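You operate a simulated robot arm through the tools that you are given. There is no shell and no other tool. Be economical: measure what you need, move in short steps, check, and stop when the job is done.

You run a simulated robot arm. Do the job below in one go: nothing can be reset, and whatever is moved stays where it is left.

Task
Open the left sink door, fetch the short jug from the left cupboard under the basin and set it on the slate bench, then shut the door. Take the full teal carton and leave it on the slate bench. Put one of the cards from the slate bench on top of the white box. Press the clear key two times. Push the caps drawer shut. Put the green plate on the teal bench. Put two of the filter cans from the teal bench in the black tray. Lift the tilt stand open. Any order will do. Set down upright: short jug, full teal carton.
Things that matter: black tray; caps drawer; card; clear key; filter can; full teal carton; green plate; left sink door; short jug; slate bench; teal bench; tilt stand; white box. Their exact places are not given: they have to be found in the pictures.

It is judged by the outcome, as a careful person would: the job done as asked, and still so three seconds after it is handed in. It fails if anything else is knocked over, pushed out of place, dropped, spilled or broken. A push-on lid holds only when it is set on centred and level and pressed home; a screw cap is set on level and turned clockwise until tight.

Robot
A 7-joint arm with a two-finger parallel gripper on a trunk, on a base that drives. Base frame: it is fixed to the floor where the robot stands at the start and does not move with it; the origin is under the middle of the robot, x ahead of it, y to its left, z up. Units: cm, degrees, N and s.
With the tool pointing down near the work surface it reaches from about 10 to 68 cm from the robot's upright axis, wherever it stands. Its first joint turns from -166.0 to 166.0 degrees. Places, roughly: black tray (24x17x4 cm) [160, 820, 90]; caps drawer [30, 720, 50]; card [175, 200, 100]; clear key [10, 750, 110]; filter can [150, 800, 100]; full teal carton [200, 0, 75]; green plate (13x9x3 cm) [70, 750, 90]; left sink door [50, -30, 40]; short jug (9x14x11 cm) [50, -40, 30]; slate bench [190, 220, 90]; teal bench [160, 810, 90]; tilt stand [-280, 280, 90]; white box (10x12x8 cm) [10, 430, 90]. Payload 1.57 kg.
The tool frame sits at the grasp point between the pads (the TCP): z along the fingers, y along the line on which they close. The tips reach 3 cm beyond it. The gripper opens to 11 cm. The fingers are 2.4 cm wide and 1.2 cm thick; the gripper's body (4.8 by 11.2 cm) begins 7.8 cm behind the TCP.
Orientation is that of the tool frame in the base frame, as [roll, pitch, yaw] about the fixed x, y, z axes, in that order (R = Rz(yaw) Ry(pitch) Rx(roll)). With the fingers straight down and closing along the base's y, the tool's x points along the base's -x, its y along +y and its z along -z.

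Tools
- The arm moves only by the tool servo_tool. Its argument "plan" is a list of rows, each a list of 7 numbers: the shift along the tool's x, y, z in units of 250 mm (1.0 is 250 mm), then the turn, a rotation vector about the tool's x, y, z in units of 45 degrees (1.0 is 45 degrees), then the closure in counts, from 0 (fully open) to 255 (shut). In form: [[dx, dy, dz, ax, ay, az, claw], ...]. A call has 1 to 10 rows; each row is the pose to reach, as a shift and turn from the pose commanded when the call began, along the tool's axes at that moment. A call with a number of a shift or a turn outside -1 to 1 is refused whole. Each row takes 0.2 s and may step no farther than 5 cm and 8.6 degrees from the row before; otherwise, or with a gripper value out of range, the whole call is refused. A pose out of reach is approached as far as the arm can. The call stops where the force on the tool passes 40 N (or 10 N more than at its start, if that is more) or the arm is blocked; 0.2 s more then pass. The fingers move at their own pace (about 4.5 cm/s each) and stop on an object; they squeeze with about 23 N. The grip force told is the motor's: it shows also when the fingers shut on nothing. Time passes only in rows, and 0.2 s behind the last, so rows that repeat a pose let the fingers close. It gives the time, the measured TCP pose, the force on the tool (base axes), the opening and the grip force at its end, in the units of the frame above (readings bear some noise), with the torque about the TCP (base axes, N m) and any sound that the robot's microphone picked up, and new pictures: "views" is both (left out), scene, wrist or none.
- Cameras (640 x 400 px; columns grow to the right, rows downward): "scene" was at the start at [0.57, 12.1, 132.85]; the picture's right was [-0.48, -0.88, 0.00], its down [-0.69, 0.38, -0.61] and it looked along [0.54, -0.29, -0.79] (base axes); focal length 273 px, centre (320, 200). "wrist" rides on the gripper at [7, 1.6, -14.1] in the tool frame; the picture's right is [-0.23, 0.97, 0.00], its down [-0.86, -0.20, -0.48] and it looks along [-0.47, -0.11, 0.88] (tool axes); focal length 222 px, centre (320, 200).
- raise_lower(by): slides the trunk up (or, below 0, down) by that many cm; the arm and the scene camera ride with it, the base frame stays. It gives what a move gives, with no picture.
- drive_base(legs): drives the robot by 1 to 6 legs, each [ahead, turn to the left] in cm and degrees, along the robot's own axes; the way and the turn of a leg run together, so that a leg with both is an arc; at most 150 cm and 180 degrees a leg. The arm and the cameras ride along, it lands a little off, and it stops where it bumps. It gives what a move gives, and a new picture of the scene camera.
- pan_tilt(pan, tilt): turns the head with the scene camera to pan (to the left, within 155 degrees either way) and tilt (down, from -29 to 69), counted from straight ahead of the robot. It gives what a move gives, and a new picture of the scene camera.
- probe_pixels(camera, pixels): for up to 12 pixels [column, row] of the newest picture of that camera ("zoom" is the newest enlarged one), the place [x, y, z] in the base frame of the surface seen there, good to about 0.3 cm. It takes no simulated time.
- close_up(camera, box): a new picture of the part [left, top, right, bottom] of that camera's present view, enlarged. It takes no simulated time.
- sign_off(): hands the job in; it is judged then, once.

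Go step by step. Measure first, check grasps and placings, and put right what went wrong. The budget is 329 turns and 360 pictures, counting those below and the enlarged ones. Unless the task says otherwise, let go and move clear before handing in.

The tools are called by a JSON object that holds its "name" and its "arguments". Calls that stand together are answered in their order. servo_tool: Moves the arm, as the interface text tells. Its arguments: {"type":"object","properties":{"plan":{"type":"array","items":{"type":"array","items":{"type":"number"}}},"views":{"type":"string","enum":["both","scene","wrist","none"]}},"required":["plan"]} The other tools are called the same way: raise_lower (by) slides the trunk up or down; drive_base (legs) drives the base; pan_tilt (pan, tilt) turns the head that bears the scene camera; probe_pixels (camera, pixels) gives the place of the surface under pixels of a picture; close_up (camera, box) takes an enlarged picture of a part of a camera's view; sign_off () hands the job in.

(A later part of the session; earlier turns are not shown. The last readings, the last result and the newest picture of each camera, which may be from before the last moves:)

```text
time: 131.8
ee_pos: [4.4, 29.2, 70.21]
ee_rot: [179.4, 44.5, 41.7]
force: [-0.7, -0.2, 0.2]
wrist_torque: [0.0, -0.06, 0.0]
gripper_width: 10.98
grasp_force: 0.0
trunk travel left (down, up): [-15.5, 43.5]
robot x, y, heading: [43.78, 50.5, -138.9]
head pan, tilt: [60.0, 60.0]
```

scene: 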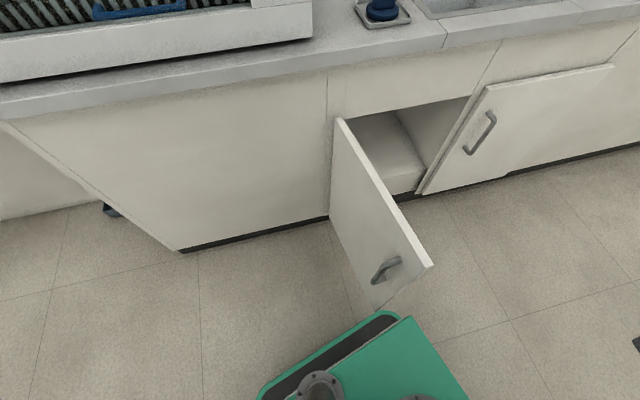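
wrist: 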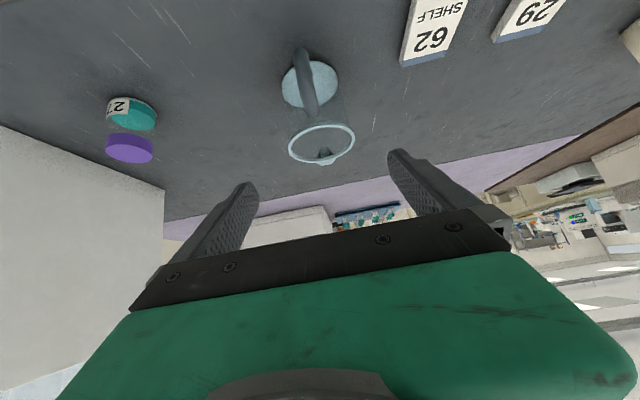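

The base corner met the door's edge. I reverse away 18 cm and then turn to face the door obliquely, from its outer side.

{"name": "drive_base", "arguments": {"legs": [[-18, 0], [0, 48]]}}

{"name": "pan_tilt", "arguments": {"pan": 0, "tilt": 50}}

{"name": "probe_pixels", "arguments": {"camera": "scene", "pixels": [[320, 200], [250, 150], [400, 200]]}}

```text
time: 135.7
ee_pos: [45.77, 19.25, 70.12]
ee_rot: [179.7, 44.3, 88.5]
force: [-1.8, 2.0, 0.7]
wrist_torque: [0.01, 0.07, -0.14]
gripper_width: 11.03
grasp_force: 0.0
trunk travel left (down, up): [-15.5, 43.5]
robot x, y, heading: [57.68, 62.57, -91.6]
head pan, tilt: [60.0, 60.0]
stopped in leg 2: the force on the tool passed its limit at 41 N (the readings are from after the stop); the commanded pose is now the measured one
```

scene: 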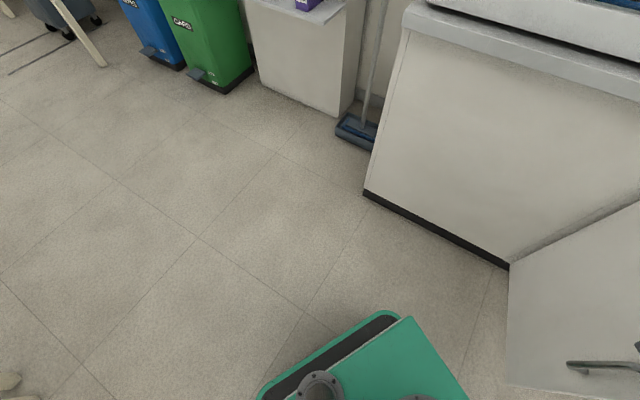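

```text
time: 137.0
ee_pos: [45.76, 19.28, 70.11]
ee_rot: [179.6, 44.4, 88.5]
force: [-2.9, 5.8, 1.1]
wrist_torque: [0.04, 0.14, -0.37]
gripper_width: 10.99
grasp_force: 0.1
trunk travel left (down, up): [-15.5, 43.5]
robot x, y, heading: [57.51, 62.41, -91.4]
head pan, tilt: [0.0, 50.0]
```

scene: 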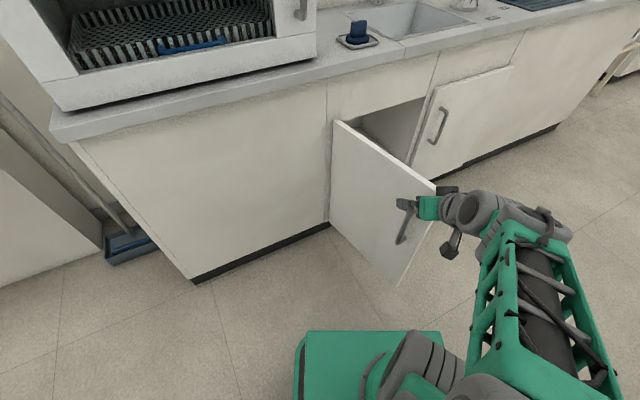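

```text
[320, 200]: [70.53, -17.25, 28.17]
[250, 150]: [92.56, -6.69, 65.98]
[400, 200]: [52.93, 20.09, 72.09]
```

The fingers touched the door's top edge from above. I raise, pass over to the outer side, and then lower there with closed fingers.

{"name": "servo_tool", "arguments": {"plan": [[-0.08, 0, -0.08, 0, 0, 0, 0], [-0.2, 0, -0.2, 0, 0, 0, 100], [-0.32, 0, -0.32, 0, 0, 0, 255], [-0.32, 0.2, -0.32, 0, 0, 0, 255], [-0.32, 0.4, -0.32, 0, 0, 0, 255], [-0.32, 0.6, -0.32, 0, 0, 0, 255], [-0.32, 0.8, -0.32, 0, 0, 0, 255], [-0.32, 0.9, -0.32, 0, 0, 0, 255]], "views": "none"}}

{"name": "servo_tool", "arguments": {"plan": [[0.13, 0, 0.13, 0, 0, 0, 255], [0.26, 0, 0.26, 0, 0, 0, 255], [0.39, 0, 0.39, 0, 0, 0, 255], [0.52, 0, 0.52, 0, 0, 0, 255], [0.65, 0, 0.65, 0, 0, 0, 255], [0.73, 0, 0.73, 0, 0, 0, 255]]}}

```text
time: 138.1
ee_pos: [41.32, 21.78, 75.98]
ee_rot: [178.0, 36.3, 67.5]
force: [0.6, 0.0, 0.2]
wrist_torque: [-0.02, -0.02, -0.02]
gripper_width: 2.6
grasp_force: 0.0
trunk travel left (down, up): [-15.5, 43.5]
robot x, y, heading: [57.59, 62.55, -91.3]
head pan, tilt: [0.0, 50.0]
stopped in row 5: the arm was blocked; the commanded pose is now the measured one
```

```text
time: 139.5
ee_pos: [43.27, 24.73, 50.72]
ee_rot: [178.1, 37.0, 67.5]
force: [0.9, 0.4, 0.3]
wrist_torque: [-0.04, -0.01, 0.02]
gripper_width: 0.0
grasp_force: 21.4
trunk travel left (down, up): [-15.5, 43.5]
robot x, y, heading: [57.58, 62.12, -91.5]
head pan, tilt: [0.0, 50.0]
```

scene: 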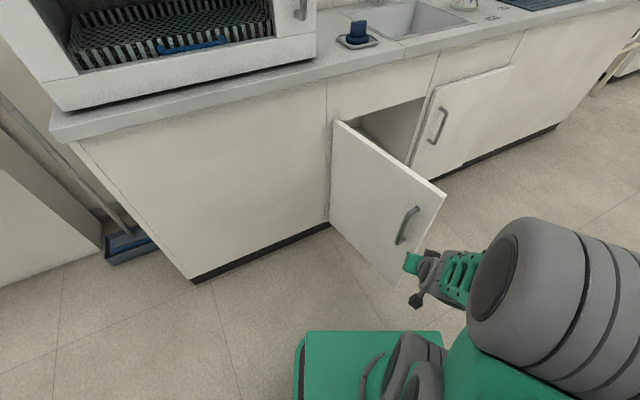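
wrist: 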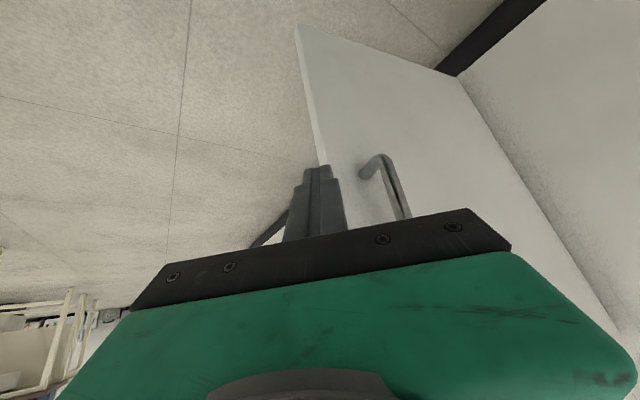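

The arm hit a joint limit going over, but it is now free, just outside the door's edge. I move left around the handle's outer side.

{"name": "servo_tool", "arguments": {"plan": [[0, 0.12, -0.03, 0, 0, 0, 255], [0, 0.24, -0.03, 0, 0, 0, 255], [0, 0.36, -0.03, 0, 0, 0, 255], [0, 0.48, -0.03, 0, 0, 0, 255], [0, 0.58, -0.03, 0, 0, 0, 255]]}}

```text
time: 140.7
ee_pos: [56.77, 19.78, 51.55]
ee_rot: [178.1, 37.1, 67.4]
force: [-0.3, 0.5, 0.5]
wrist_torque: [0.01, -0.01, -0.02]
gripper_width: 0.01
grasp_force: 21.4
trunk travel left (down, up): [-15.5, 43.5]
robot x, y, heading: [57.57, 62.17, -91.4]
head pan, tilt: [0.0, 50.0]
```

scene: 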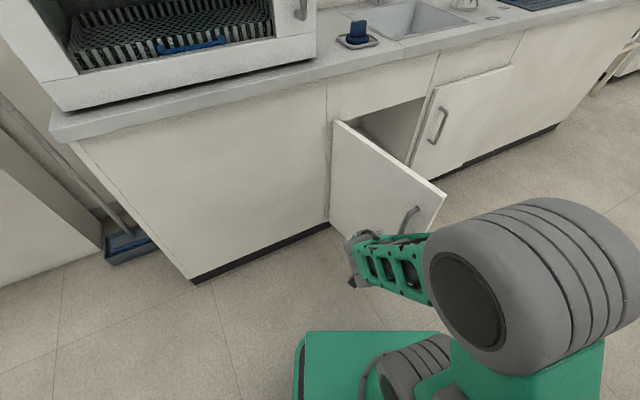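
wrist: 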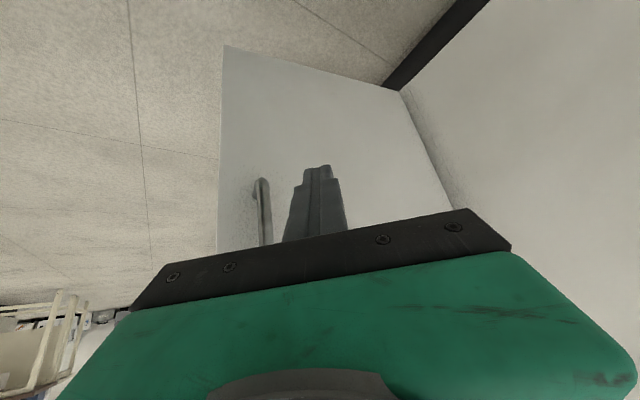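

The fingers now point at the door's outer face beside the handle. I push forward, reaching with the arm first.

{"name": "servo_tool", "arguments": {"plan": [[-0.1, 0, 0.075, 0, 0, 0, 255], [-0.2, 0, 0.15, 0, 0, 0, 255], [-0.3, 0, 0.225, 0, 0, 0, 255], [-0.38, 0, 0.287, 0, 0, 0, 255], [-0.44, 0, 0.332, 0, 0, 0, 255], [-0.5, 0, 0.378, 0, 0, 0, 255], [-0.56, 0, 0.423, 0, 0, 0, 255], [-0.62, 0, 0.468, 0, 0, 0, 255], [-0.68, 0, 0.514, 0, 0, 0, 255], [-0.74, 0, 0.56, 0, 0, 0, 255]], "views": "scene"}}

```text
time: 142.9
ee_pos: [48.25, -1.77, 51.91]
ee_rot: [178.0, 37.1, 67.5]
force: [-0.8, 0.7, -0.5]
wrist_torque: [-0.02, 0.01, -0.01]
gripper_width: 0.01
grasp_force: 20.5
trunk travel left (down, up): [-15.5, 43.5]
robot x, y, heading: [57.28, 62.62, -91.8]
head pan, tilt: [0.0, 50.0]
```

scene: 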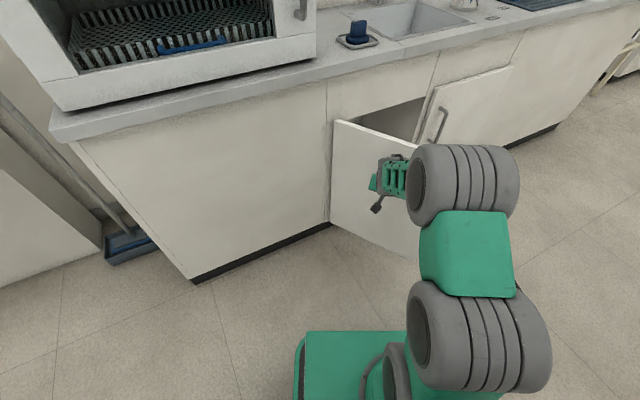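

The door follows. I drive forward 18 cm to keep pushing, then finish with the arm.

{"name": "drive_base", "arguments": {"legs": [[18, -4]]}}

{"name": "servo_tool", "arguments": {"plan": [[-0.05, 0, 0.035, 0, 0, 0, 255], [-0.1, 0, 0.07, 0, 0, 0, 255], [-0.15, 0, 0.11, 0, 0, 0, 255], [-0.2, 0, 0.15, 0, 0, 0, 255], [-0.25, 0, 0.19, 0, 0, 0, 255]], "views": "scene"}}

```text
time: 144.5
ee_pos: [43.17, -19.22, 51.88]
ee_rot: [178.2, 37.0, 63.8]
force: [-0.4, -0.3, 0.3]
wrist_torque: [0.0, -0.01, -0.02]
gripper_width: 0.0
grasp_force: 21.9
trunk travel left (down, up): [-15.5, 43.5]
robot x, y, heading: [56.44, 44.15, -95.1]
head pan, tilt: [0.0, 50.0]
```

scene: 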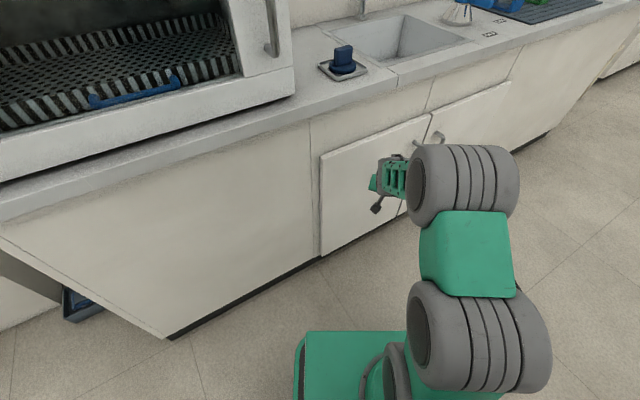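

```text
time: 145.7
ee_pos: [39.59, -26.27, 51.81]
ee_rot: [178.0, 37.1, 63.7]
force: [0.4, -1.0, 0.4]
wrist_torque: [0.03, 0.0, -0.03]
gripper_width: 0.01
grasp_force: 21.2
trunk travel left (down, up): [-15.5, 43.5]
robot x, y, heading: [56.53, 43.75, -95.6]
head pan, tilt: [0.0, 50.0]
```

scene: 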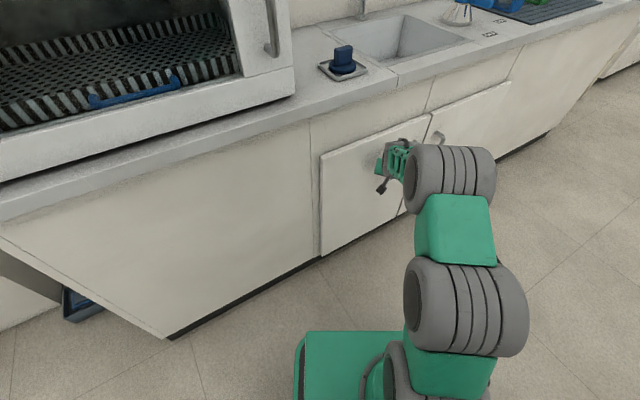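

Nearly shut. I press on until firm resistance is felt.

{"name": "servo_tool", "arguments": {"plan": [[-0.03, 0, 0.022, 0, 0, 0, 255], [-0.05, 0, 0.037, 0, 0, 0, 255], [-0.07, 0, 0.052, 0, 0, 0, 255], [-0.09, 0, 0.067, 0, 0, 0, 255], [-0.11, 0, 0.082, 0, 0, 0, 255], [-0.13, 0, 0.097, 0, 0, 0, 255], [-0.15, 0, 0.112, 0, 0, 0, 255]], "views": "scene"}}

{"name": "probe_pixels", "arguments": {"camera": "scene", "pixels": [[326, 165], [424, 125], [330, 245], [397, 208], [434, 125], [500, 95], [350, 200], [480, 105]]}}

```text
time: 146.4
ee_pos: [39.02, -27.32, 51.64]
ee_rot: [178.4, 36.4, 63.7]
force: [0.5, 11.0, 7.4]
wrist_torque: [-0.24, -0.19, 0.19]
gripper_width: 0.0
grasp_force: 21.2
trunk travel left (down, up): [-15.5, 43.5]
robot x, y, heading: [56.29, 44.15, -95.4]
head pan, tilt: [0.0, 50.0]
stopped in row 3: the force on the tool passed its limit at 52 N (the readings are from after the stop); the commanded pose is now the measured one
```

scene: 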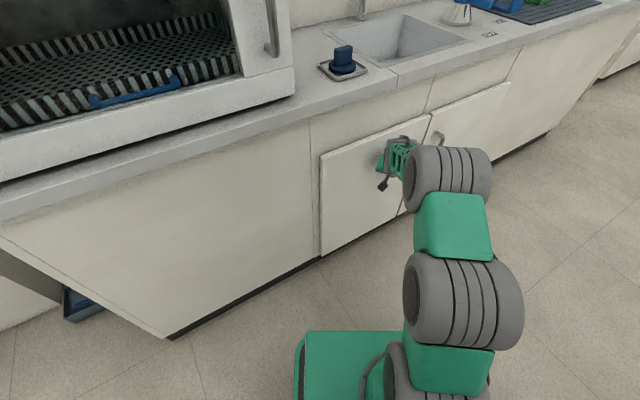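

```text
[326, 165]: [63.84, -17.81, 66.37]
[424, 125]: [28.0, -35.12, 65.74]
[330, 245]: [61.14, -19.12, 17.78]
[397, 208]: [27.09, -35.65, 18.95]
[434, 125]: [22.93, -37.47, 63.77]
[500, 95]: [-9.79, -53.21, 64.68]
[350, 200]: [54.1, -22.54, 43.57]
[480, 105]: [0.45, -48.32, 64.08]
```

The door's corner is back at (28.0,-35.1), its closed place. I withdraw, straighten the tool, and drive toward the glove rack.

{"name": "servo_tool", "arguments": {"plan": [[0.1, 0, -0.15, 0, 0, 0, 255], [0.19, 0, -0.305, 0, 0, 0, 255], [0.285, 0, -0.457, 0, 0, 0, 200], [0.38, 0, -0.61, 0, 0, 0, 100], [0.474, 0, -0.762, 0, 0, 0, 0], [0.568, 0, -0.915, 0, 0, 0, 0]], "views": "none"}}

{"name": "servo_tool", "arguments": {"plan": [[0, 0, 0, -0.09, -0.06, -0.125, 0], [0, 0, 0, -0.185, -0.12, -0.25, 0], [0, 0, 0, -0.277, -0.19, -0.376, 0]], "views": "none"}}

{"name": "drive_base", "arguments": {"legs": [[0, 113.5], [118, 0], [0, -82.5]]}}

{"name": "pan_tilt", "arguments": {"pan": 0, "tilt": 40}}

```text
time: 147.8
ee_pos: [49.56, -4.68, 61.5]
ee_rot: [178.3, 36.3, 63.9]
force: [0.2, -0.2, -0.4]
wrist_torque: [0.0, 0.0, -0.02]
gripper_width: 8.2
grasp_force: 0.1
trunk travel left (down, up): [-15.5, 43.5]
robot x, y, heading: [56.31, 43.95, -95.4]
head pan, tilt: [0.0, 50.0]
```

```text
time: 148.6
ee_pos: [49.42, -4.64, 61.43]
ee_rot: [-179.6, 45.4, 86.1]
force: [0.1, -0.2, 0.1]
wrist_torque: [0.01, 0.02, 0.0]
gripper_width: 11.01
grasp_force: 0.1
trunk travel left (down, up): [-15.5, 43.5]
robot x, y, heading: [56.21, 44.23, -95.0]
head pan, tilt: [0.0, 50.0]
```

```text
time: 162.7
ee_pos: [189.56, 31.03, 61.33]
ee_rot: [-179.7, 45.1, 116.3]
force: [0.6, -0.3, 0.2]
wrist_torque: [0.03, 0.01, 0.01]
gripper_width: 11.0
grasp_force: 0.1
trunk travel left (down, up): [-15.5, 43.5]
robot x, y, heading: [170.77, 76.63, -65.1]
head pan, tilt: [0.0, 50.0]
```

scene: 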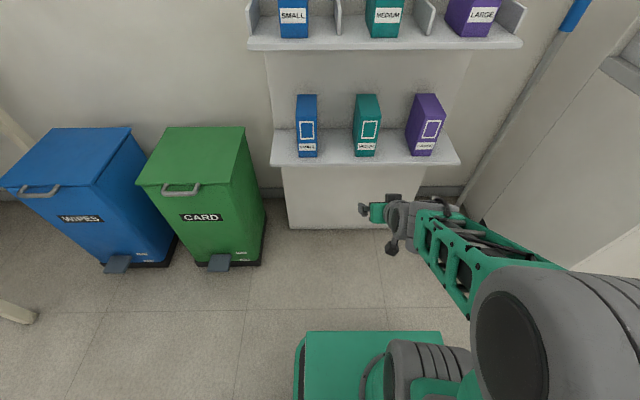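

```text
time: 163.4
ee_pos: [189.63, 31.05, 61.38]
ee_rot: [-179.6, 45.2, 116.3]
force: [-0.6, 0.4, 1.1]
wrist_torque: [0.0, -0.02, 0.01]
gripper_width: 10.99
grasp_force: 0.1
trunk travel left (down, up): [-15.5, 43.5]
robot x, y, heading: [171.15, 76.17, -64.9]
head pan, tilt: [0.0, 40.0]
```

scene: 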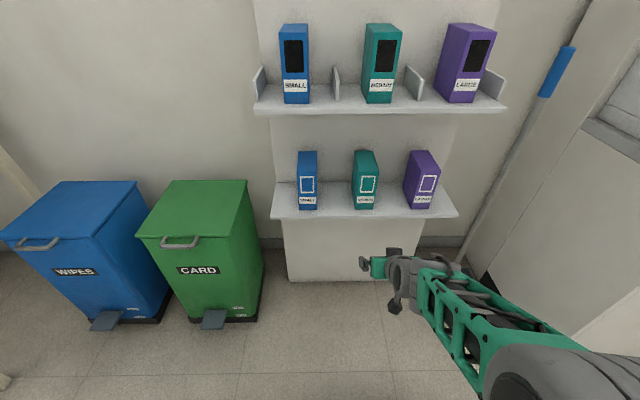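

I'm facing the rack; the carton is at (365,180). I probe it closely from this nearer view.

{"name": "close_up", "arguments": {"camera": "scene", "box": [325, 140, 405, 220]}}

```text
5.00 times, centred on (365, 180) of scene
```

zoom: 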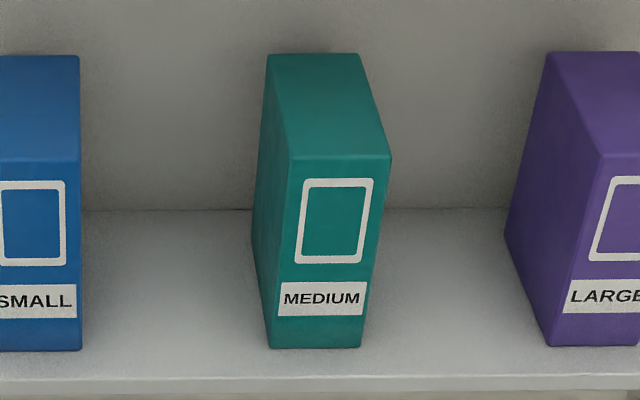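

{"name": "probe_pixels", "arguments": {"camera": "zoom", "pixels": [[295, 164], [384, 164], [275, 340], [356, 340], [272, 60], [355, 60], [340, 110], [335, 225], [320, 385], [320, 365]]}}

```text
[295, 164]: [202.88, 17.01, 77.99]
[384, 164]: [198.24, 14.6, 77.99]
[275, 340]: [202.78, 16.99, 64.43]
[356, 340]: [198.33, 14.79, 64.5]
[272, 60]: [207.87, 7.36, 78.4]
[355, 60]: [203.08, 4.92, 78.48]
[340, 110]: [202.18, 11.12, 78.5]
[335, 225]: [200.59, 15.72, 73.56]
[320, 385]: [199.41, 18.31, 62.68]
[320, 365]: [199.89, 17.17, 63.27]
```

Carton: front-face centre (200.6,15.9), top 78.4. I raise the tool and line up on a 45° approach above the carton's front edge.

{"name": "servo_tool", "arguments": {"plan": [[-0.122, 0.02, -0.121, 0, 0, 0, 0], [-0.244, 0.05, -0.242, 0, 0, 0, 0], [-0.366, 0.08, -0.363, 0, 0, 0, 0], [-0.488, 0.11, -0.484, 0, 0, 0, 0], [-0.61, 0.124, -0.606, 0, 0, 0, 0], [-0.73, 0.124, -0.488, 0, 0, 0, 0], [-0.85, 0.124, -0.369, 0, 0, 0, 0], [-0.963, 0.124, -0.251, 0, 0, 0, 0]]}}

```text
time: 165.2
ee_pos: [197.98, 21.03, 83.12]
ee_rot: [-179.6, 45.3, 116.3]
force: [-0.1, 0.6, 0.5]
wrist_torque: [0.02, -0.01, 0.0]
gripper_width: 11.01
grasp_force: 0.0
trunk travel left (down, up): [-15.5, 43.5]
robot x, y, heading: [170.98, 76.33, -65.0]
head pan, tilt: [0.0, 40.0]
```

scene: 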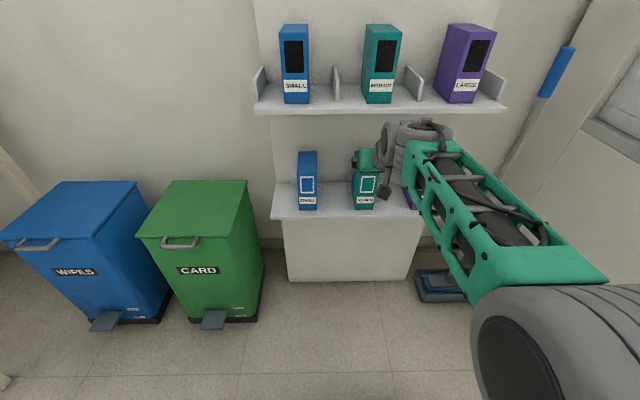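
wrist: 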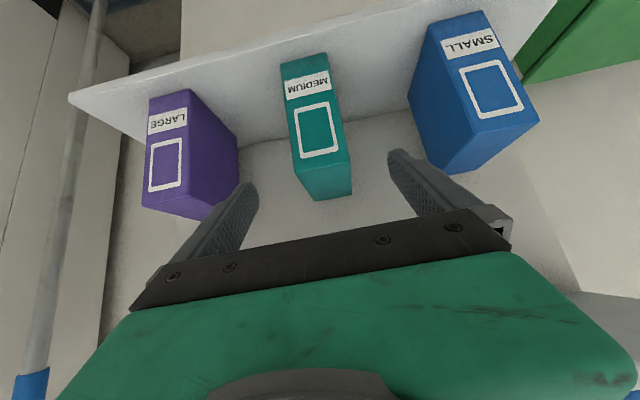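

The carton is centred between the fingers with room to its neighbours. I go in 14 cm and close.

{"name": "servo_tool", "arguments": {"plan": [[0, 0, 0.12, 0, 0, 0, 0], [0.005, 0, 0.24, 0, 0, 0, 0], [0.01, 0, 0.36, 0, 0, 0, 0], [0.013, 0, 0.46, 0, 0, 0, 0], [0.013, 0, 0.562, 0, 0, 0, 0]], "views": "wrist"}}

{"name": "servo_tool", "arguments": {"plan": [[0, 0, 0, 0, 0, 0, 255], [0, 0, 0, 0, 0, 0, 255], [0, 0, 0, 0, 0, 0, 255], [0, 0, 0, 0, 0, 0, 255], [0, 0, 0, 0, 0, 0, 255]], "views": "wrist"}}

```text
time: 166.4
ee_pos: [202.31, 12.21, 72.82]
ee_rot: [-179.6, 45.4, 116.3]
force: [1.2, 0.4, 1.1]
wrist_torque: [-0.01, 0.0, -0.01]
gripper_width: 11.03
grasp_force: 0.0
trunk travel left (down, up): [-15.5, 43.5]
robot x, y, heading: [170.61, 76.64, -64.9]
head pan, tilt: [0.0, 40.0]
```

wrist: 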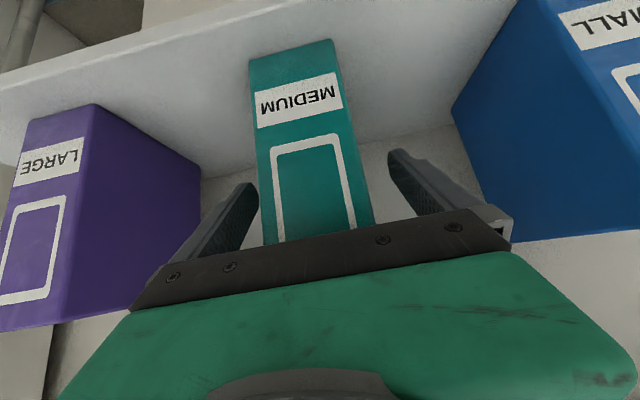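

```text
time: 167.6
ee_pos: [202.29, 12.35, 72.82]
ee_rot: [-179.6, 45.4, 116.3]
force: [-0.6, -1.5, -0.1]
wrist_torque: [0.02, 0.02, -0.04]
gripper_width: 5.98
grasp_force: 23.3
trunk travel left (down, up): [-15.5, 43.5]
robot x, y, heading: [171.11, 76.3, -65.1]
head pan, tilt: [0.0, 40.0]
```

wrist: 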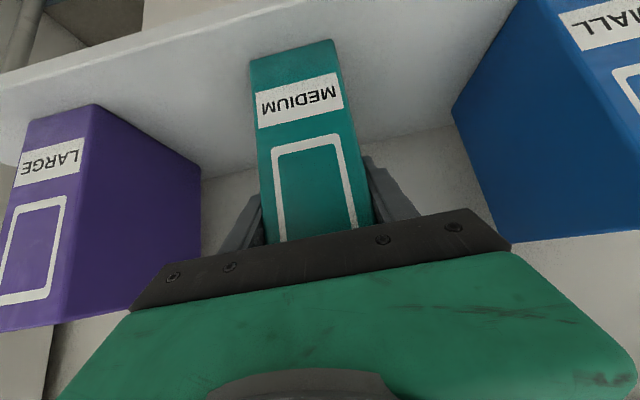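

Gripped at 6 cm width with 23 N. I lift 3 cm slowly and check for slip.

{"name": "servo_tool", "arguments": {"plan": [[-0.014, 0, -0.014, 0, 0, 0, 255], [-0.028, 0, -0.028, 0, 0, 0, 255], [-0.042, 0, -0.042, 0, 0, 0, 255], [-0.056, 0, -0.056, 0, 0, 0, 255], [-0.07, 0, -0.07, 0, 0, 0, 255], [-0.085, 0, -0.085, 0, 0, 0, 255]], "views": "wrist"}}

{"name": "probe_pixels", "arguments": {"camera": "wrist", "pixels": [[268, 80], [330, 60], [300, 130], [300, 200], [275, 200], [355, 190], [200, 50]]}}

```text
time: 169.0
ee_pos: [202.14, 12.46, 75.77]
ee_rot: [-179.5, 45.2, 116.3]
force: [-0.6, -1.1, -3.6]
wrist_torque: [0.04, 0.01, -0.01]
gripper_width: 5.97
grasp_force: 22.4
trunk travel left (down, up): [-15.5, 43.5]
robot x, y, heading: [170.68, 76.6, -65.2]
head pan, tilt: [0.0, 40.0]
```

wrist: 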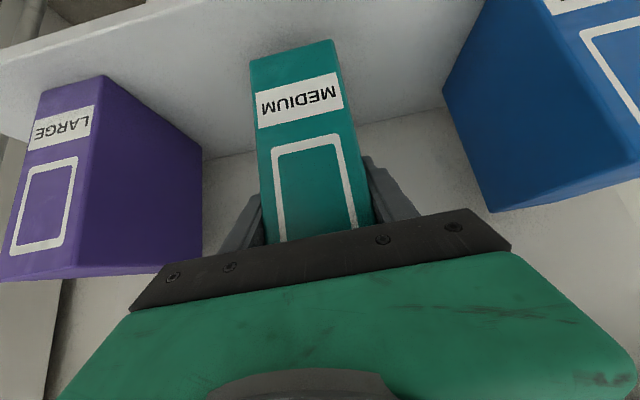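

```text
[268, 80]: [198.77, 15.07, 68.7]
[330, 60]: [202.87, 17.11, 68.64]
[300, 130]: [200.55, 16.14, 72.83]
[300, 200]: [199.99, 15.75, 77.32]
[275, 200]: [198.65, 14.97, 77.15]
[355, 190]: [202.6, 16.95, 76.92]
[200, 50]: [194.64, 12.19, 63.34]
```

The carton is held with no slip (3.6 N). I back away, raise the trunk 35 cm, and drive to the slate bench, stopping short before it.

{"name": "drive_base", "arguments": {"legs": [[-28, 0]]}}

{"name": "raise_lower", "arguments": {"by": 36}}

{"name": "drive_base", "arguments": {"legs": [[0, 90.6], [42, 0], [0, 90]]}}

{"name": "pan_tilt", "arguments": {"pan": 0, "tilt": 50}}

```text
time: 171.0
ee_pos: [190.44, 38.27, 75.77]
ee_rot: [-179.7, 45.2, 116.4]
force: [-0.1, 0.1, -3.4]
wrist_torque: [0.06, 0.03, 0.01]
gripper_width: 6.01
grasp_force: 23.1
trunk travel left (down, up): [-15.5, 43.5]
robot x, y, heading: [158.97, 102.84, -64.8]
head pan, tilt: [0.0, 40.0]
```

scene: 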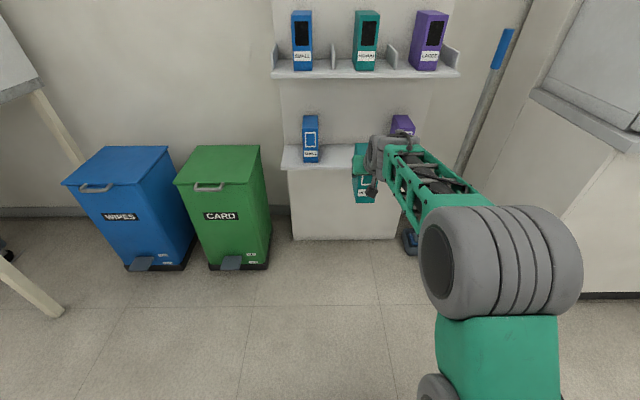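

```text
time: 174.5
ee_pos: [190.37, 38.16, 111.86]
ee_rot: [-179.6, 45.3, 116.5]
force: [-0.2, -0.3, -2.4]
wrist_torque: [0.05, 0.03, -0.04]
gripper_width: 6.01
grasp_force: 22.8
trunk travel left (down, up): [-51.5, 7.5]
robot x, y, heading: [159.37, 102.52, -64.9]
head pan, tilt: [0.0, 40.0]
```

```text
time: 184.6
ee_pos: [166.95, 185.04, 111.67]
ee_rot: [-179.6, 45.2, -65.2]
force: [0.6, 0.2, -2.2]
wrist_torque: [-0.07, -0.05, 0.01]
gripper_width: 6.01
grasp_force: 23.0
trunk travel left (down, up): [-51.5, 7.5]
robot x, y, heading: [196.83, 120.05, 113.5]
head pan, tilt: [0.0, 40.0]
```

scene: 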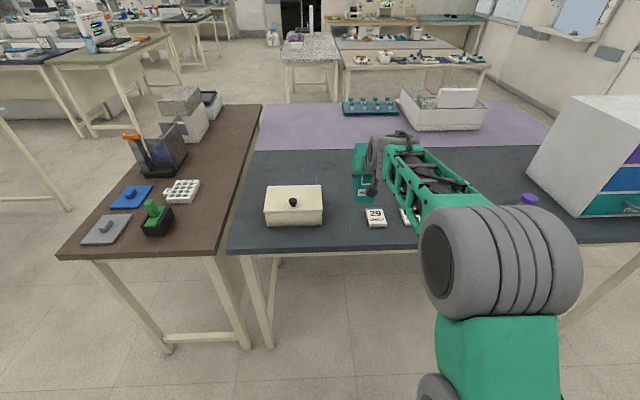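

```text
time: 185.4
ee_pos: [167.12, 184.94, 111.71]
ee_rot: [-179.6, 45.2, -65.1]
force: [0.6, 0.9, -3.3]
wrist_torque: [-0.01, -0.01, 0.01]
gripper_width: 6.01
grasp_force: 23.2
trunk travel left (down, up): [-51.5, 7.5]
robot x, y, heading: [196.41, 120.19, 113.4]
head pan, tilt: [0.0, 50.0]
```

scene: 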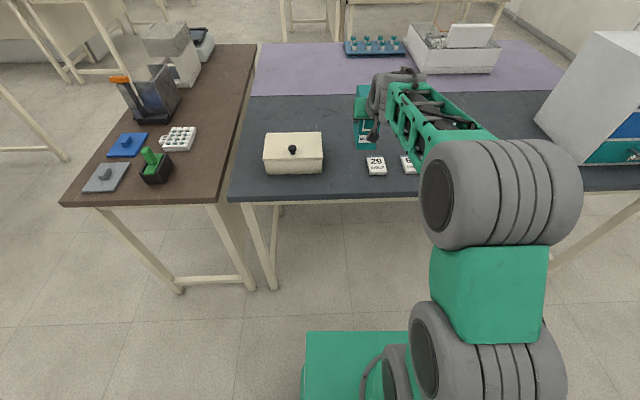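

The carton hovers above the bench edge. I drive 26 cm further in and lower it behind the cards.

{"name": "drive_base", "arguments": {"legs": [[26, 1.5]]}}

{"name": "servo_tool", "arguments": {"plan": [[0.06, 0, 0.06, 0, 0, 0, 255], [0.12, 0, 0.12, 0, 0, 0, 255], [0.18, 0, 0.18, 0, 0, 0, 255], [0.24, 0, 0.24, 0, 0, 0, 255], [0.3, 0, 0.3, 0, 0, 0, 255], [0.34, 0, 0.34, 0, 0, 0, 255], [0.365, 0, 0.365, 0, 0, 0, 255]]}}

{"name": "probe_pixels", "arguments": {"camera": "wrist", "pixels": [[263, 60], [328, 45], [300, 130], [400, 80], [200, 80]]}}

```text
time: 187.2
ee_pos: [154.67, 207.46, 111.67]
ee_rot: [-179.6, 45.2, -63.4]
force: [-0.2, -0.1, -2.8]
wrist_torque: [-0.09, -0.04, -0.02]
gripper_width: 5.98
grasp_force: 23.3
trunk travel left (down, up): [-51.5, 7.5]
robot x, y, heading: [186.13, 143.52, 115.2]
head pan, tilt: [0.0, 50.0]
```

scene: 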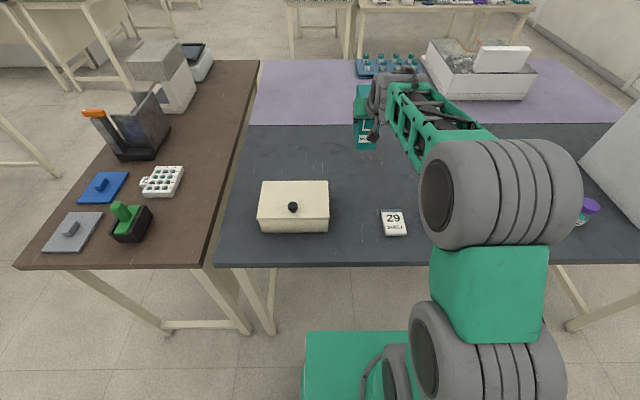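

```text
time: 188.8
ee_pos: [154.75, 207.58, 98.73]
ee_rot: [-179.6, 45.1, -63.4]
force: [0.8, -0.1, -2.5]
wrist_torque: [-0.09, -0.05, 0.01]
gripper_width: 5.99
grasp_force: 23.1
trunk travel left (down, up): [-51.5, 7.5]
robot x, y, heading: [185.82, 143.43, 115.1]
head pan, tilt: [0.0, 50.0]
```

scene: 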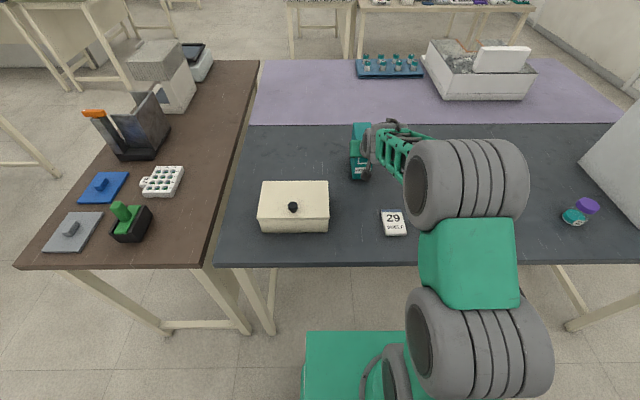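
wrist: 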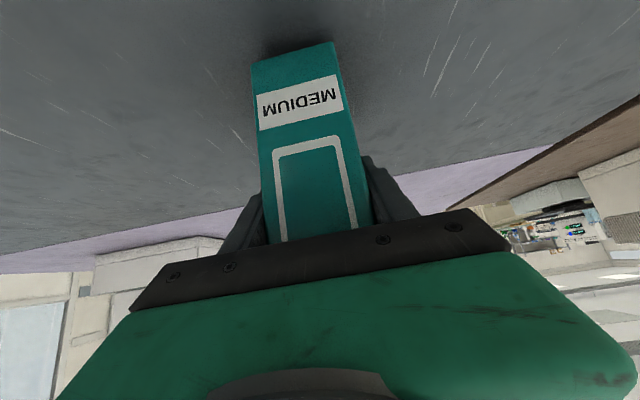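

```text
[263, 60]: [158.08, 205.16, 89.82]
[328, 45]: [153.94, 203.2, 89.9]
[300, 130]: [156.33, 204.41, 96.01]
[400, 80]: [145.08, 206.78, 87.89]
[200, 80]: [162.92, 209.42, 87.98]
```

Bottom is about 1 cm above the bench. The jug is hidden behind the elbow in the scene view, so I check the elbow's height before lowering further.

{"name": "probe_pixels", "arguments": {"camera": "scene", "pixels": [[470, 180], [515, 165], [430, 200], [525, 190], [400, 150], [470, 225], [470, 150]]}}

```text
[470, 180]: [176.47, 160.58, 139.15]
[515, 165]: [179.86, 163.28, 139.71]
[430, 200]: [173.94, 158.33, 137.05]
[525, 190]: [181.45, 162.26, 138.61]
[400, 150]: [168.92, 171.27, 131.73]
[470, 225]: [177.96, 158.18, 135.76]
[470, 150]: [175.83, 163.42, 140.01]
```

The elbow is at z≈139, well clear. I lower the last centimetre slowly.

{"name": "servo_tool", "arguments": {"plan": [[0.008, 0, 0.008, 0, 0, 0, 255], [0.016, 0, 0.016, 0, 0, 0, 255], [0.024, 0, 0.024, 0, 0, 0, 255], [0.03, 0, 0.03, 0, 0, 0, 255], [0.034, 0, 0.034, 0, 0, 0, 255], [0.034, 0, 0.034, 0, 0, 0, 255]], "views": "wrist"}}

{"name": "probe_pixels", "arguments": {"camera": "wrist", "pixels": [[263, 60], [328, 45], [300, 130], [400, 80], [200, 80], [340, 60]]}}

```text
time: 190.2
ee_pos: [154.8, 207.52, 97.67]
ee_rot: [-179.6, 45.1, -63.5]
force: [0.1, 0.5, -3.6]
wrist_torque: [-0.08, 0.0, -0.01]
gripper_width: 6.0
grasp_force: 23.3
trunk travel left (down, up): [-51.5, 7.5]
robot x, y, heading: [186.03, 143.65, 115.2]
head pan, tilt: [0.0, 50.0]
```

wrist: 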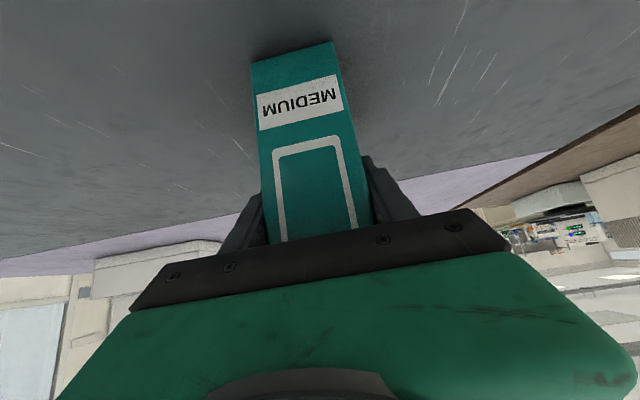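

```text
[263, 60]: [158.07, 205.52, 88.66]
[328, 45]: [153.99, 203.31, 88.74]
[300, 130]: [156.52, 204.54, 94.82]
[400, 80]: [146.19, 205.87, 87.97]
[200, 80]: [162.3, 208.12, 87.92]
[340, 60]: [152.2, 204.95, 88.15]
```

Still about 0.3 cm above. I continue in small steps.

{"name": "servo_tool", "arguments": {"plan": [[0.006, 0, 0.006, 0, 0, 0, 255], [0.012, 0, 0.012, 0, 0, 0, 255], [0.012, 0, 0.012, 0, 0, 0, 255]], "views": "none"}}

```text
time: 191.0
ee_pos: [154.76, 207.63, 97.37]
ee_rot: [-179.6, 45.2, -63.6]
force: [-0.1, -0.1, 2.2]
wrist_torque: [0.11, 0.22, 0.04]
gripper_width: 5.99
grasp_force: 23.1
trunk travel left (down, up): [-51.5, 7.5]
robot x, y, heading: [185.97, 143.38, 115.2]
head pan, tilt: [0.0, 50.0]
```

The force went from −3.6 to +2.2 N, so the carton rests on the bench. I open and back out along the tool axis.

{"name": "servo_tool", "arguments": {"plan": [[0, 0, 0, 0, 0, 0, 120], [0, 0, 0, 0, 0, 0, 60], [0, 0, 0, 0, 0, 0, 0], [0, 0, 0, 0, 0, 0, 0], [0, 0, -0.1, 0, 0, 0, 0], [0, 0, -0.25, 0, 0, 0, 0], [0, 0, -0.4, 0, 0, 0, 0], [0, 0, -0.55, 0, 0, 0, 0], [0, 0, -0.7, 0, 0, 0, 0]]}}

```text
time: 193.0
ee_pos: [160.19, 196.24, 109.41]
ee_rot: [-179.6, 45.1, -63.5]
force: [-0.3, 0.1, 0.0]
wrist_torque: [-0.03, 0.0, -0.01]
gripper_width: 11.0
grasp_force: 0.1
trunk travel left (down, up): [-51.5, 7.5]
robot x, y, heading: [186.31, 143.24, 115.1]
head pan, tilt: [0.0, 50.0]
```

scene: 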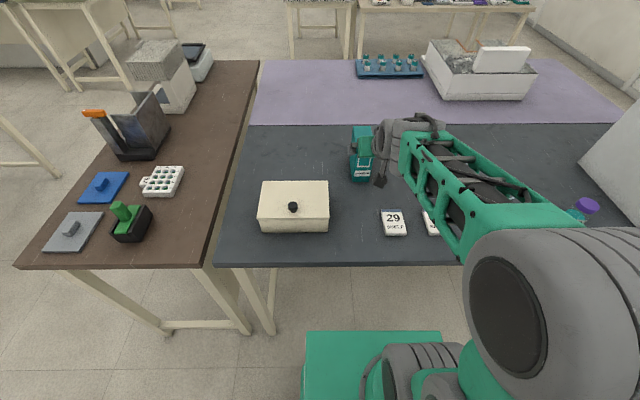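
wrist: 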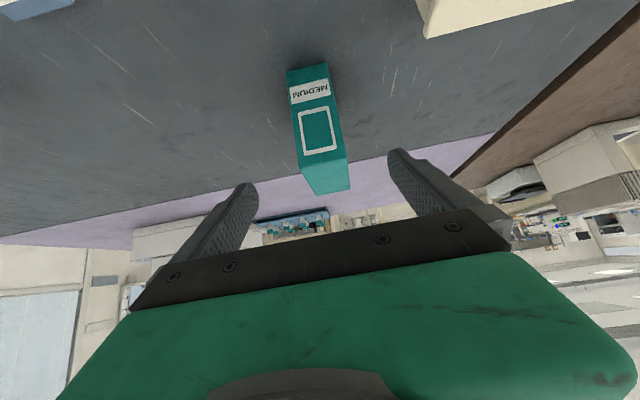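

The carton stands upright. Next is card 29: I zoom and measure it.

{"name": "close_up", "arguments": {"camera": "scene", "box": [360, 190, 440, 250]}}

```text
6.67 times, centred on (400, 220) of scene
```

zoom: 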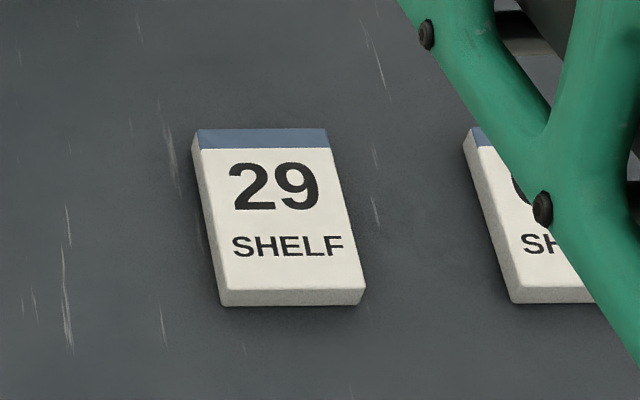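

{"name": "probe_pixels", "arguments": {"camera": "zoom", "pixels": [[200, 134], [322, 134], [224, 286], [360, 286], [275, 210], [222, 300], [362, 302], [420, 250], [480, 135]]}}

```text
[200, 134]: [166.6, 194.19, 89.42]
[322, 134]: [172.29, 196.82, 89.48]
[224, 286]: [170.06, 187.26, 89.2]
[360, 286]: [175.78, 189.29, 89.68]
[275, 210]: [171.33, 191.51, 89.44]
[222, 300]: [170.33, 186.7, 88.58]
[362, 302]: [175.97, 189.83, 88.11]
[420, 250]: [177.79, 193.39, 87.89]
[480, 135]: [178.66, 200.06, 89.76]
```

Card 29: centre (171.2,191.9), 6.3×8×1.5 cm, aligned with the tool. I turn the tool straight down above it.

{"name": "servo_tool", "arguments": {"plan": [[0.09, -0.053, 0.006, 0, 0.1667, 0, 0], [0.18, -0.106, 0.012, 0, 0.333, 0, 0], [0.265, -0.16, 0.017, 0, 0.5, 0, 30], [0.353, -0.212, 0.022, 0, 0.667, 0, 50], [0.44, -0.265, 0.028, 0, 0.8333, 0, 50], [0.53, -0.317, 0.034, 0, 1.0, 0, 50]]}}

```text
time: 194.4
ee_pos: [170.92, 191.96, 99.57]
ee_rot: [-179.9, 0.0, -63.8]
force: [-0.1, -0.3, -0.1]
wrist_torque: [0.01, 0.02, -0.01]
gripper_width: 8.82
grasp_force: 0.0
trunk travel left (down, up): [-51.5, 7.5]
robot x, y, heading: [186.36, 143.48, 115.3]
head pan, tilt: [0.0, 50.0]
```

scene: 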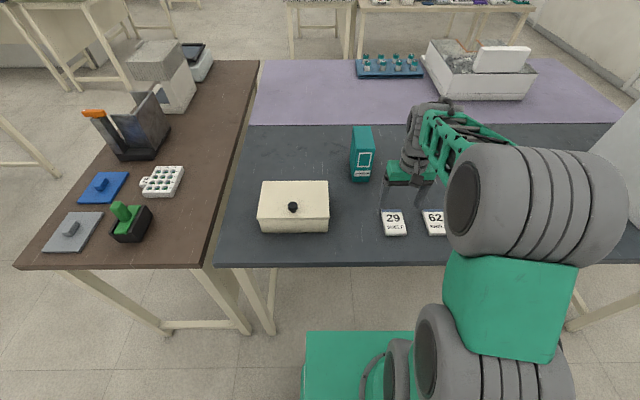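
wrist: 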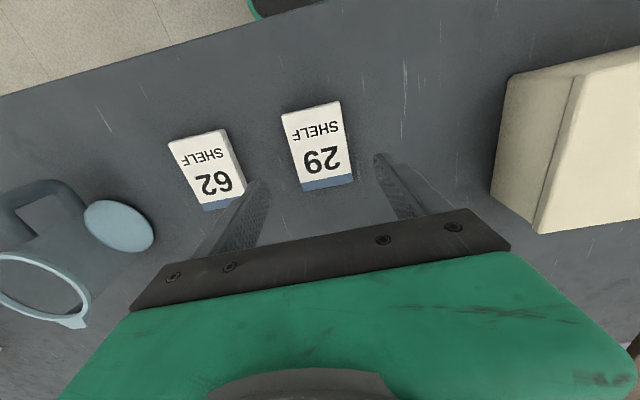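

Aligned above card 29. I descend 8.2 cm so the tips straddle it just above the bench.

{"name": "servo_tool", "arguments": {"plan": [[0, 0, 0.1, 0, 0, 0, 50], [0, 0, 0.2, 0, 0, 0, 50], [0, 0, 0.28, 0, 0, 0, 50], [0, 0, 0.31, 0, 0, 0, 50], [0, 0, 0.328, 0, 0, 0, 50]], "views": "wrist"}}

```text
time: 195.6
ee_pos: [171.17, 192.08, 91.42]
ee_rot: [-179.7, 0.2, -63.8]
force: [0.6, -0.4, -0.6]
wrist_torque: [-0.01, 0.0, 0.03]
gripper_width: 8.85
grasp_force: 0.0
trunk travel left (down, up): [-51.5, 7.5]
robot x, y, heading: [185.83, 143.21, 115.0]
head pan, tilt: [0.0, 50.0]
```

wrist: 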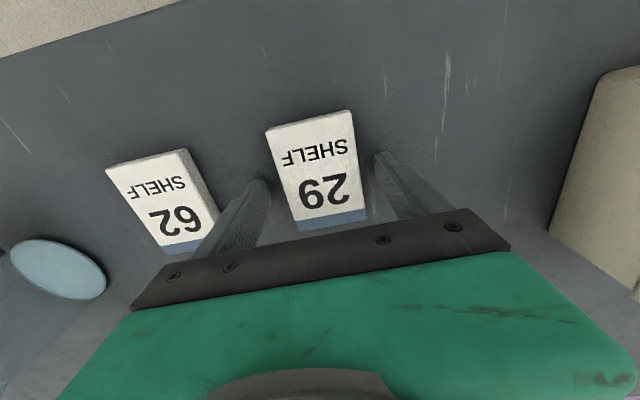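

The card is between the tips. I close and lift.

{"name": "servo_tool", "arguments": {"plan": [[0, 0, 0, 0, 0, 0, 255], [0, 0, 0, 0, 0, 0, 255], [0, 0, 0, 0, 0, 0, 255], [0, 0, 0, 0, 0, 0, 255], [0, 0, 0, 0, 0, 0, 255], [0, 0, -0.04, 0, 0, 0, 255], [0, 0, -0.12, 0, 0, 0, 255], [0, 0, -0.25, 0, 0, 0, 255]], "views": "wrist"}}

```text
time: 197.4
ee_pos: [171.15, 192.0, 97.68]
ee_rot: [-179.7, 0.3, -63.8]
force: [0.1, 0.1, -0.8]
wrist_torque: [-0.01, -0.01, 0.02]
gripper_width: 6.11
grasp_force: 23.0
trunk travel left (down, up): [-51.5, 7.5]
robot x, y, heading: [186.13, 143.25, 115.1]
head pan, tilt: [0.0, 50.0]
```

wrist: 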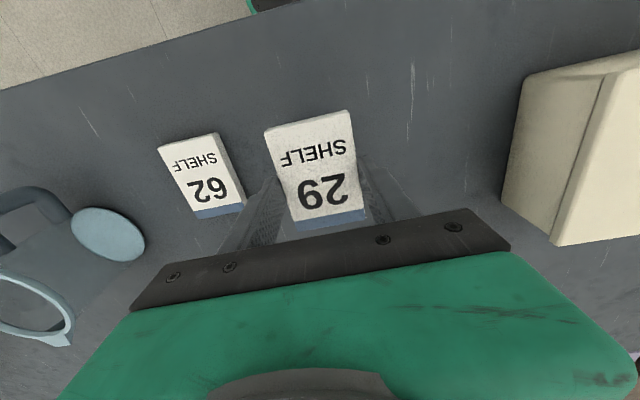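

Card held. I lift it higher, back off, and drive round the brown bench toward the far side of the room.

{"name": "servo_tool", "arguments": {"plan": [[0, 0, -0.15, 0, 0, 0, 255], [0, 0, -0.3, 0, 0, 0, 255], [0, 0, -0.45, 0, 0, 0, 255], [0, 0, -0.6, 0, 0, 0, 255]], "views": "none"}}

{"name": "drive_base", "arguments": {"legs": [[-26, 0], [0, 90], [80, 0], [80, 0], [0, -90]]}}

{"name": "pan_tilt", "arguments": {"pan": 0, "tilt": 20}}

{"name": "pan_tilt", "arguments": {"pan": -40, "tilt": 20}}

```text
time: 198.4
ee_pos: [171.23, 192.0, 112.74]
ee_rot: [-179.7, 0.2, -63.7]
force: [0.0, -0.2, 0.4]
wrist_torque: [-0.01, -0.01, -0.02]
gripper_width: 6.1
grasp_force: 23.4
trunk travel left (down, up): [-51.5, 7.5]
robot x, y, heading: [186.27, 143.49, 115.4]
head pan, tilt: [0.0, 50.0]
```

```text
time: 215.8
ee_pos: [36.22, 92.87, 112.72]
ee_rot: [-179.7, 0.2, -59.3]
force: [0.2, -0.6, -0.9]
wrist_torque: [0.0, -0.02, 0.01]
gripper_width: 6.1
grasp_force: 23.3
trunk travel left (down, up): [-51.5, 7.5]
robot x, y, heading: [55.03, 45.88, 119.5]
head pan, tilt: [0.0, 50.0]
```

scene: 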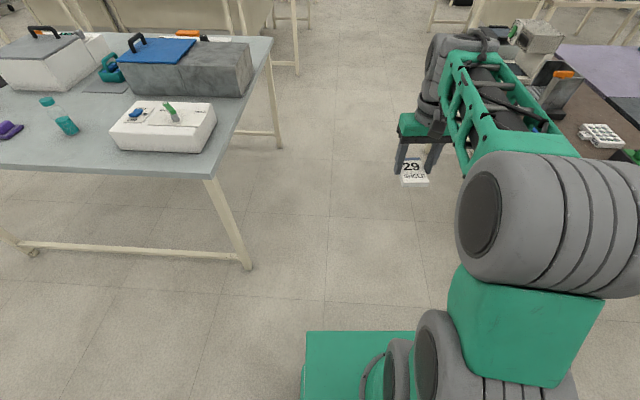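

```text
time: 216.7
ee_pos: [36.2, 92.86, 112.66]
ee_rot: [-179.6, 0.2, -59.3]
force: [0.0, -0.4, -1.4]
wrist_torque: [0.0, 0.0, 0.01]
gripper_width: 6.13
grasp_force: 23.2
trunk travel left (down, up): [-51.5, 7.5]
robot x, y, heading: [54.84, 45.44, 119.6]
head pan, tilt: [0.0, 20.0]
```

scene: 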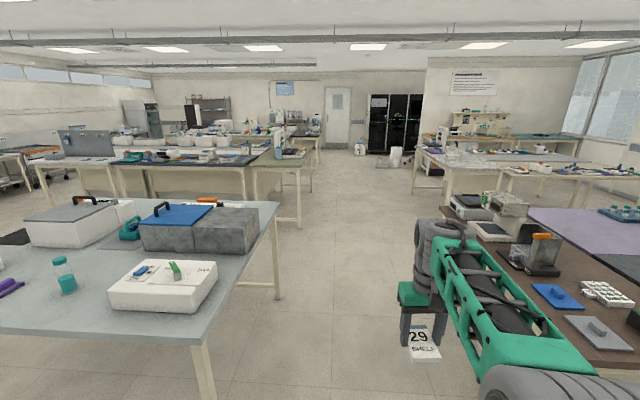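

```text
time: 217.8
ee_pos: [36.28, 92.78, 112.83]
ee_rot: [-179.7, 0.2, -59.4]
force: [0.4, -0.6, -0.3]
wrist_torque: [-0.01, -0.01, 0.0]
gripper_width: 6.12
grasp_force: 22.9
trunk travel left (down, up): [-51.5, 7.5]
robot x, y, heading: [55.03, 45.82, 119.5]
head pan, tilt: [-40.0, 20.0]
```

scene: 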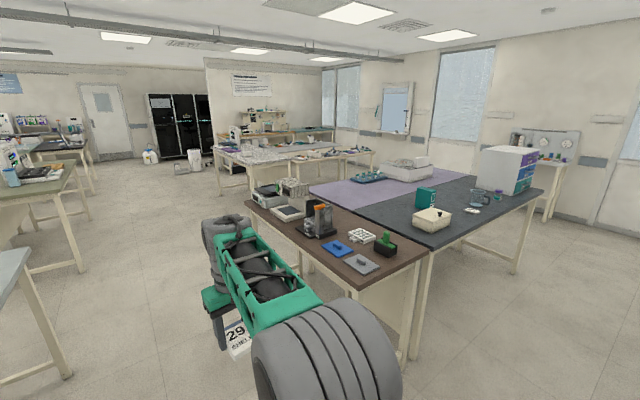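

The white box should be on the speckled bench beyond. I drive up the aisle between the benches and look again.

{"name": "drive_base", "arguments": {"legs": [[0, -5], [110, 0], [110, 0]]}}

{"name": "pan_tilt", "arguments": {"pan": -30, "tilt": 25}}

```text
time: 229.2
ee_pos: [-52.27, 295.45, 112.72]
ee_rot: [-179.8, 0.3, -64.0]
force: [-0.1, -0.1, -0.8]
wrist_torque: [0.0, -0.02, 0.0]
gripper_width: 6.12
grasp_force: 23.1
trunk travel left (down, up): [-51.5, 7.5]
robot x, y, heading: [-37.51, 246.81, 115.0]
head pan, tilt: [-40.0, 20.0]
```

scene: 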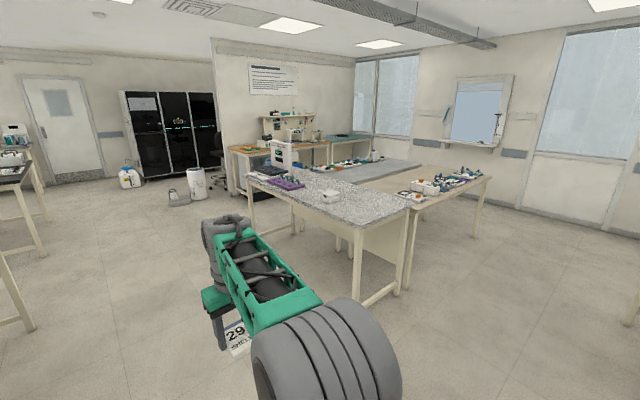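

```text
time: 229.9
ee_pos: [-52.18, 295.29, 112.76]
ee_rot: [-179.7, 0.3, -64.0]
force: [0.4, -0.8, -0.4]
wrist_torque: [-0.01, 0.0, -0.01]
gripper_width: 6.12
grasp_force: 23.4
trunk travel left (down, up): [-51.5, 7.5]
robot x, y, heading: [-37.57, 246.73, 115.0]
head pan, tilt: [-30.0, 25.0]
```

scene: 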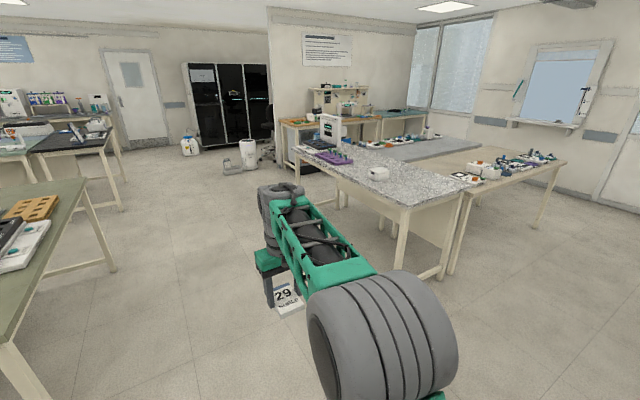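

{"name": "close_up", "arguments": {"camera": "scene", "box": [300, 120, 520, 258]}}

{"name": "probe_pixels", "arguments": {"camera": "scene", "pixels": [[379, 172], [405, 203], [470, 187], [300, 155], [340, 150], [420, 160], [485, 170], [560, 160], [380, 290]]}}

```text
2.90 times, centred on (410, 189) of scene
```

zoom: 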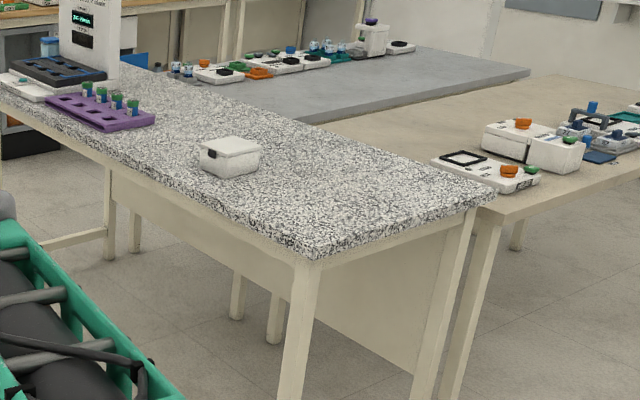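

```text
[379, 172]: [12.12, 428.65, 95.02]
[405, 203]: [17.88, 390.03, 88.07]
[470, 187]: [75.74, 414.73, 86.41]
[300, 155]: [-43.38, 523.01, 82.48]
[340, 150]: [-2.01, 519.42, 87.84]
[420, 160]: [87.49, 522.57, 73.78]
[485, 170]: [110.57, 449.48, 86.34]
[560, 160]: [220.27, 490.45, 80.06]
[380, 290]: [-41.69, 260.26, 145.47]
```

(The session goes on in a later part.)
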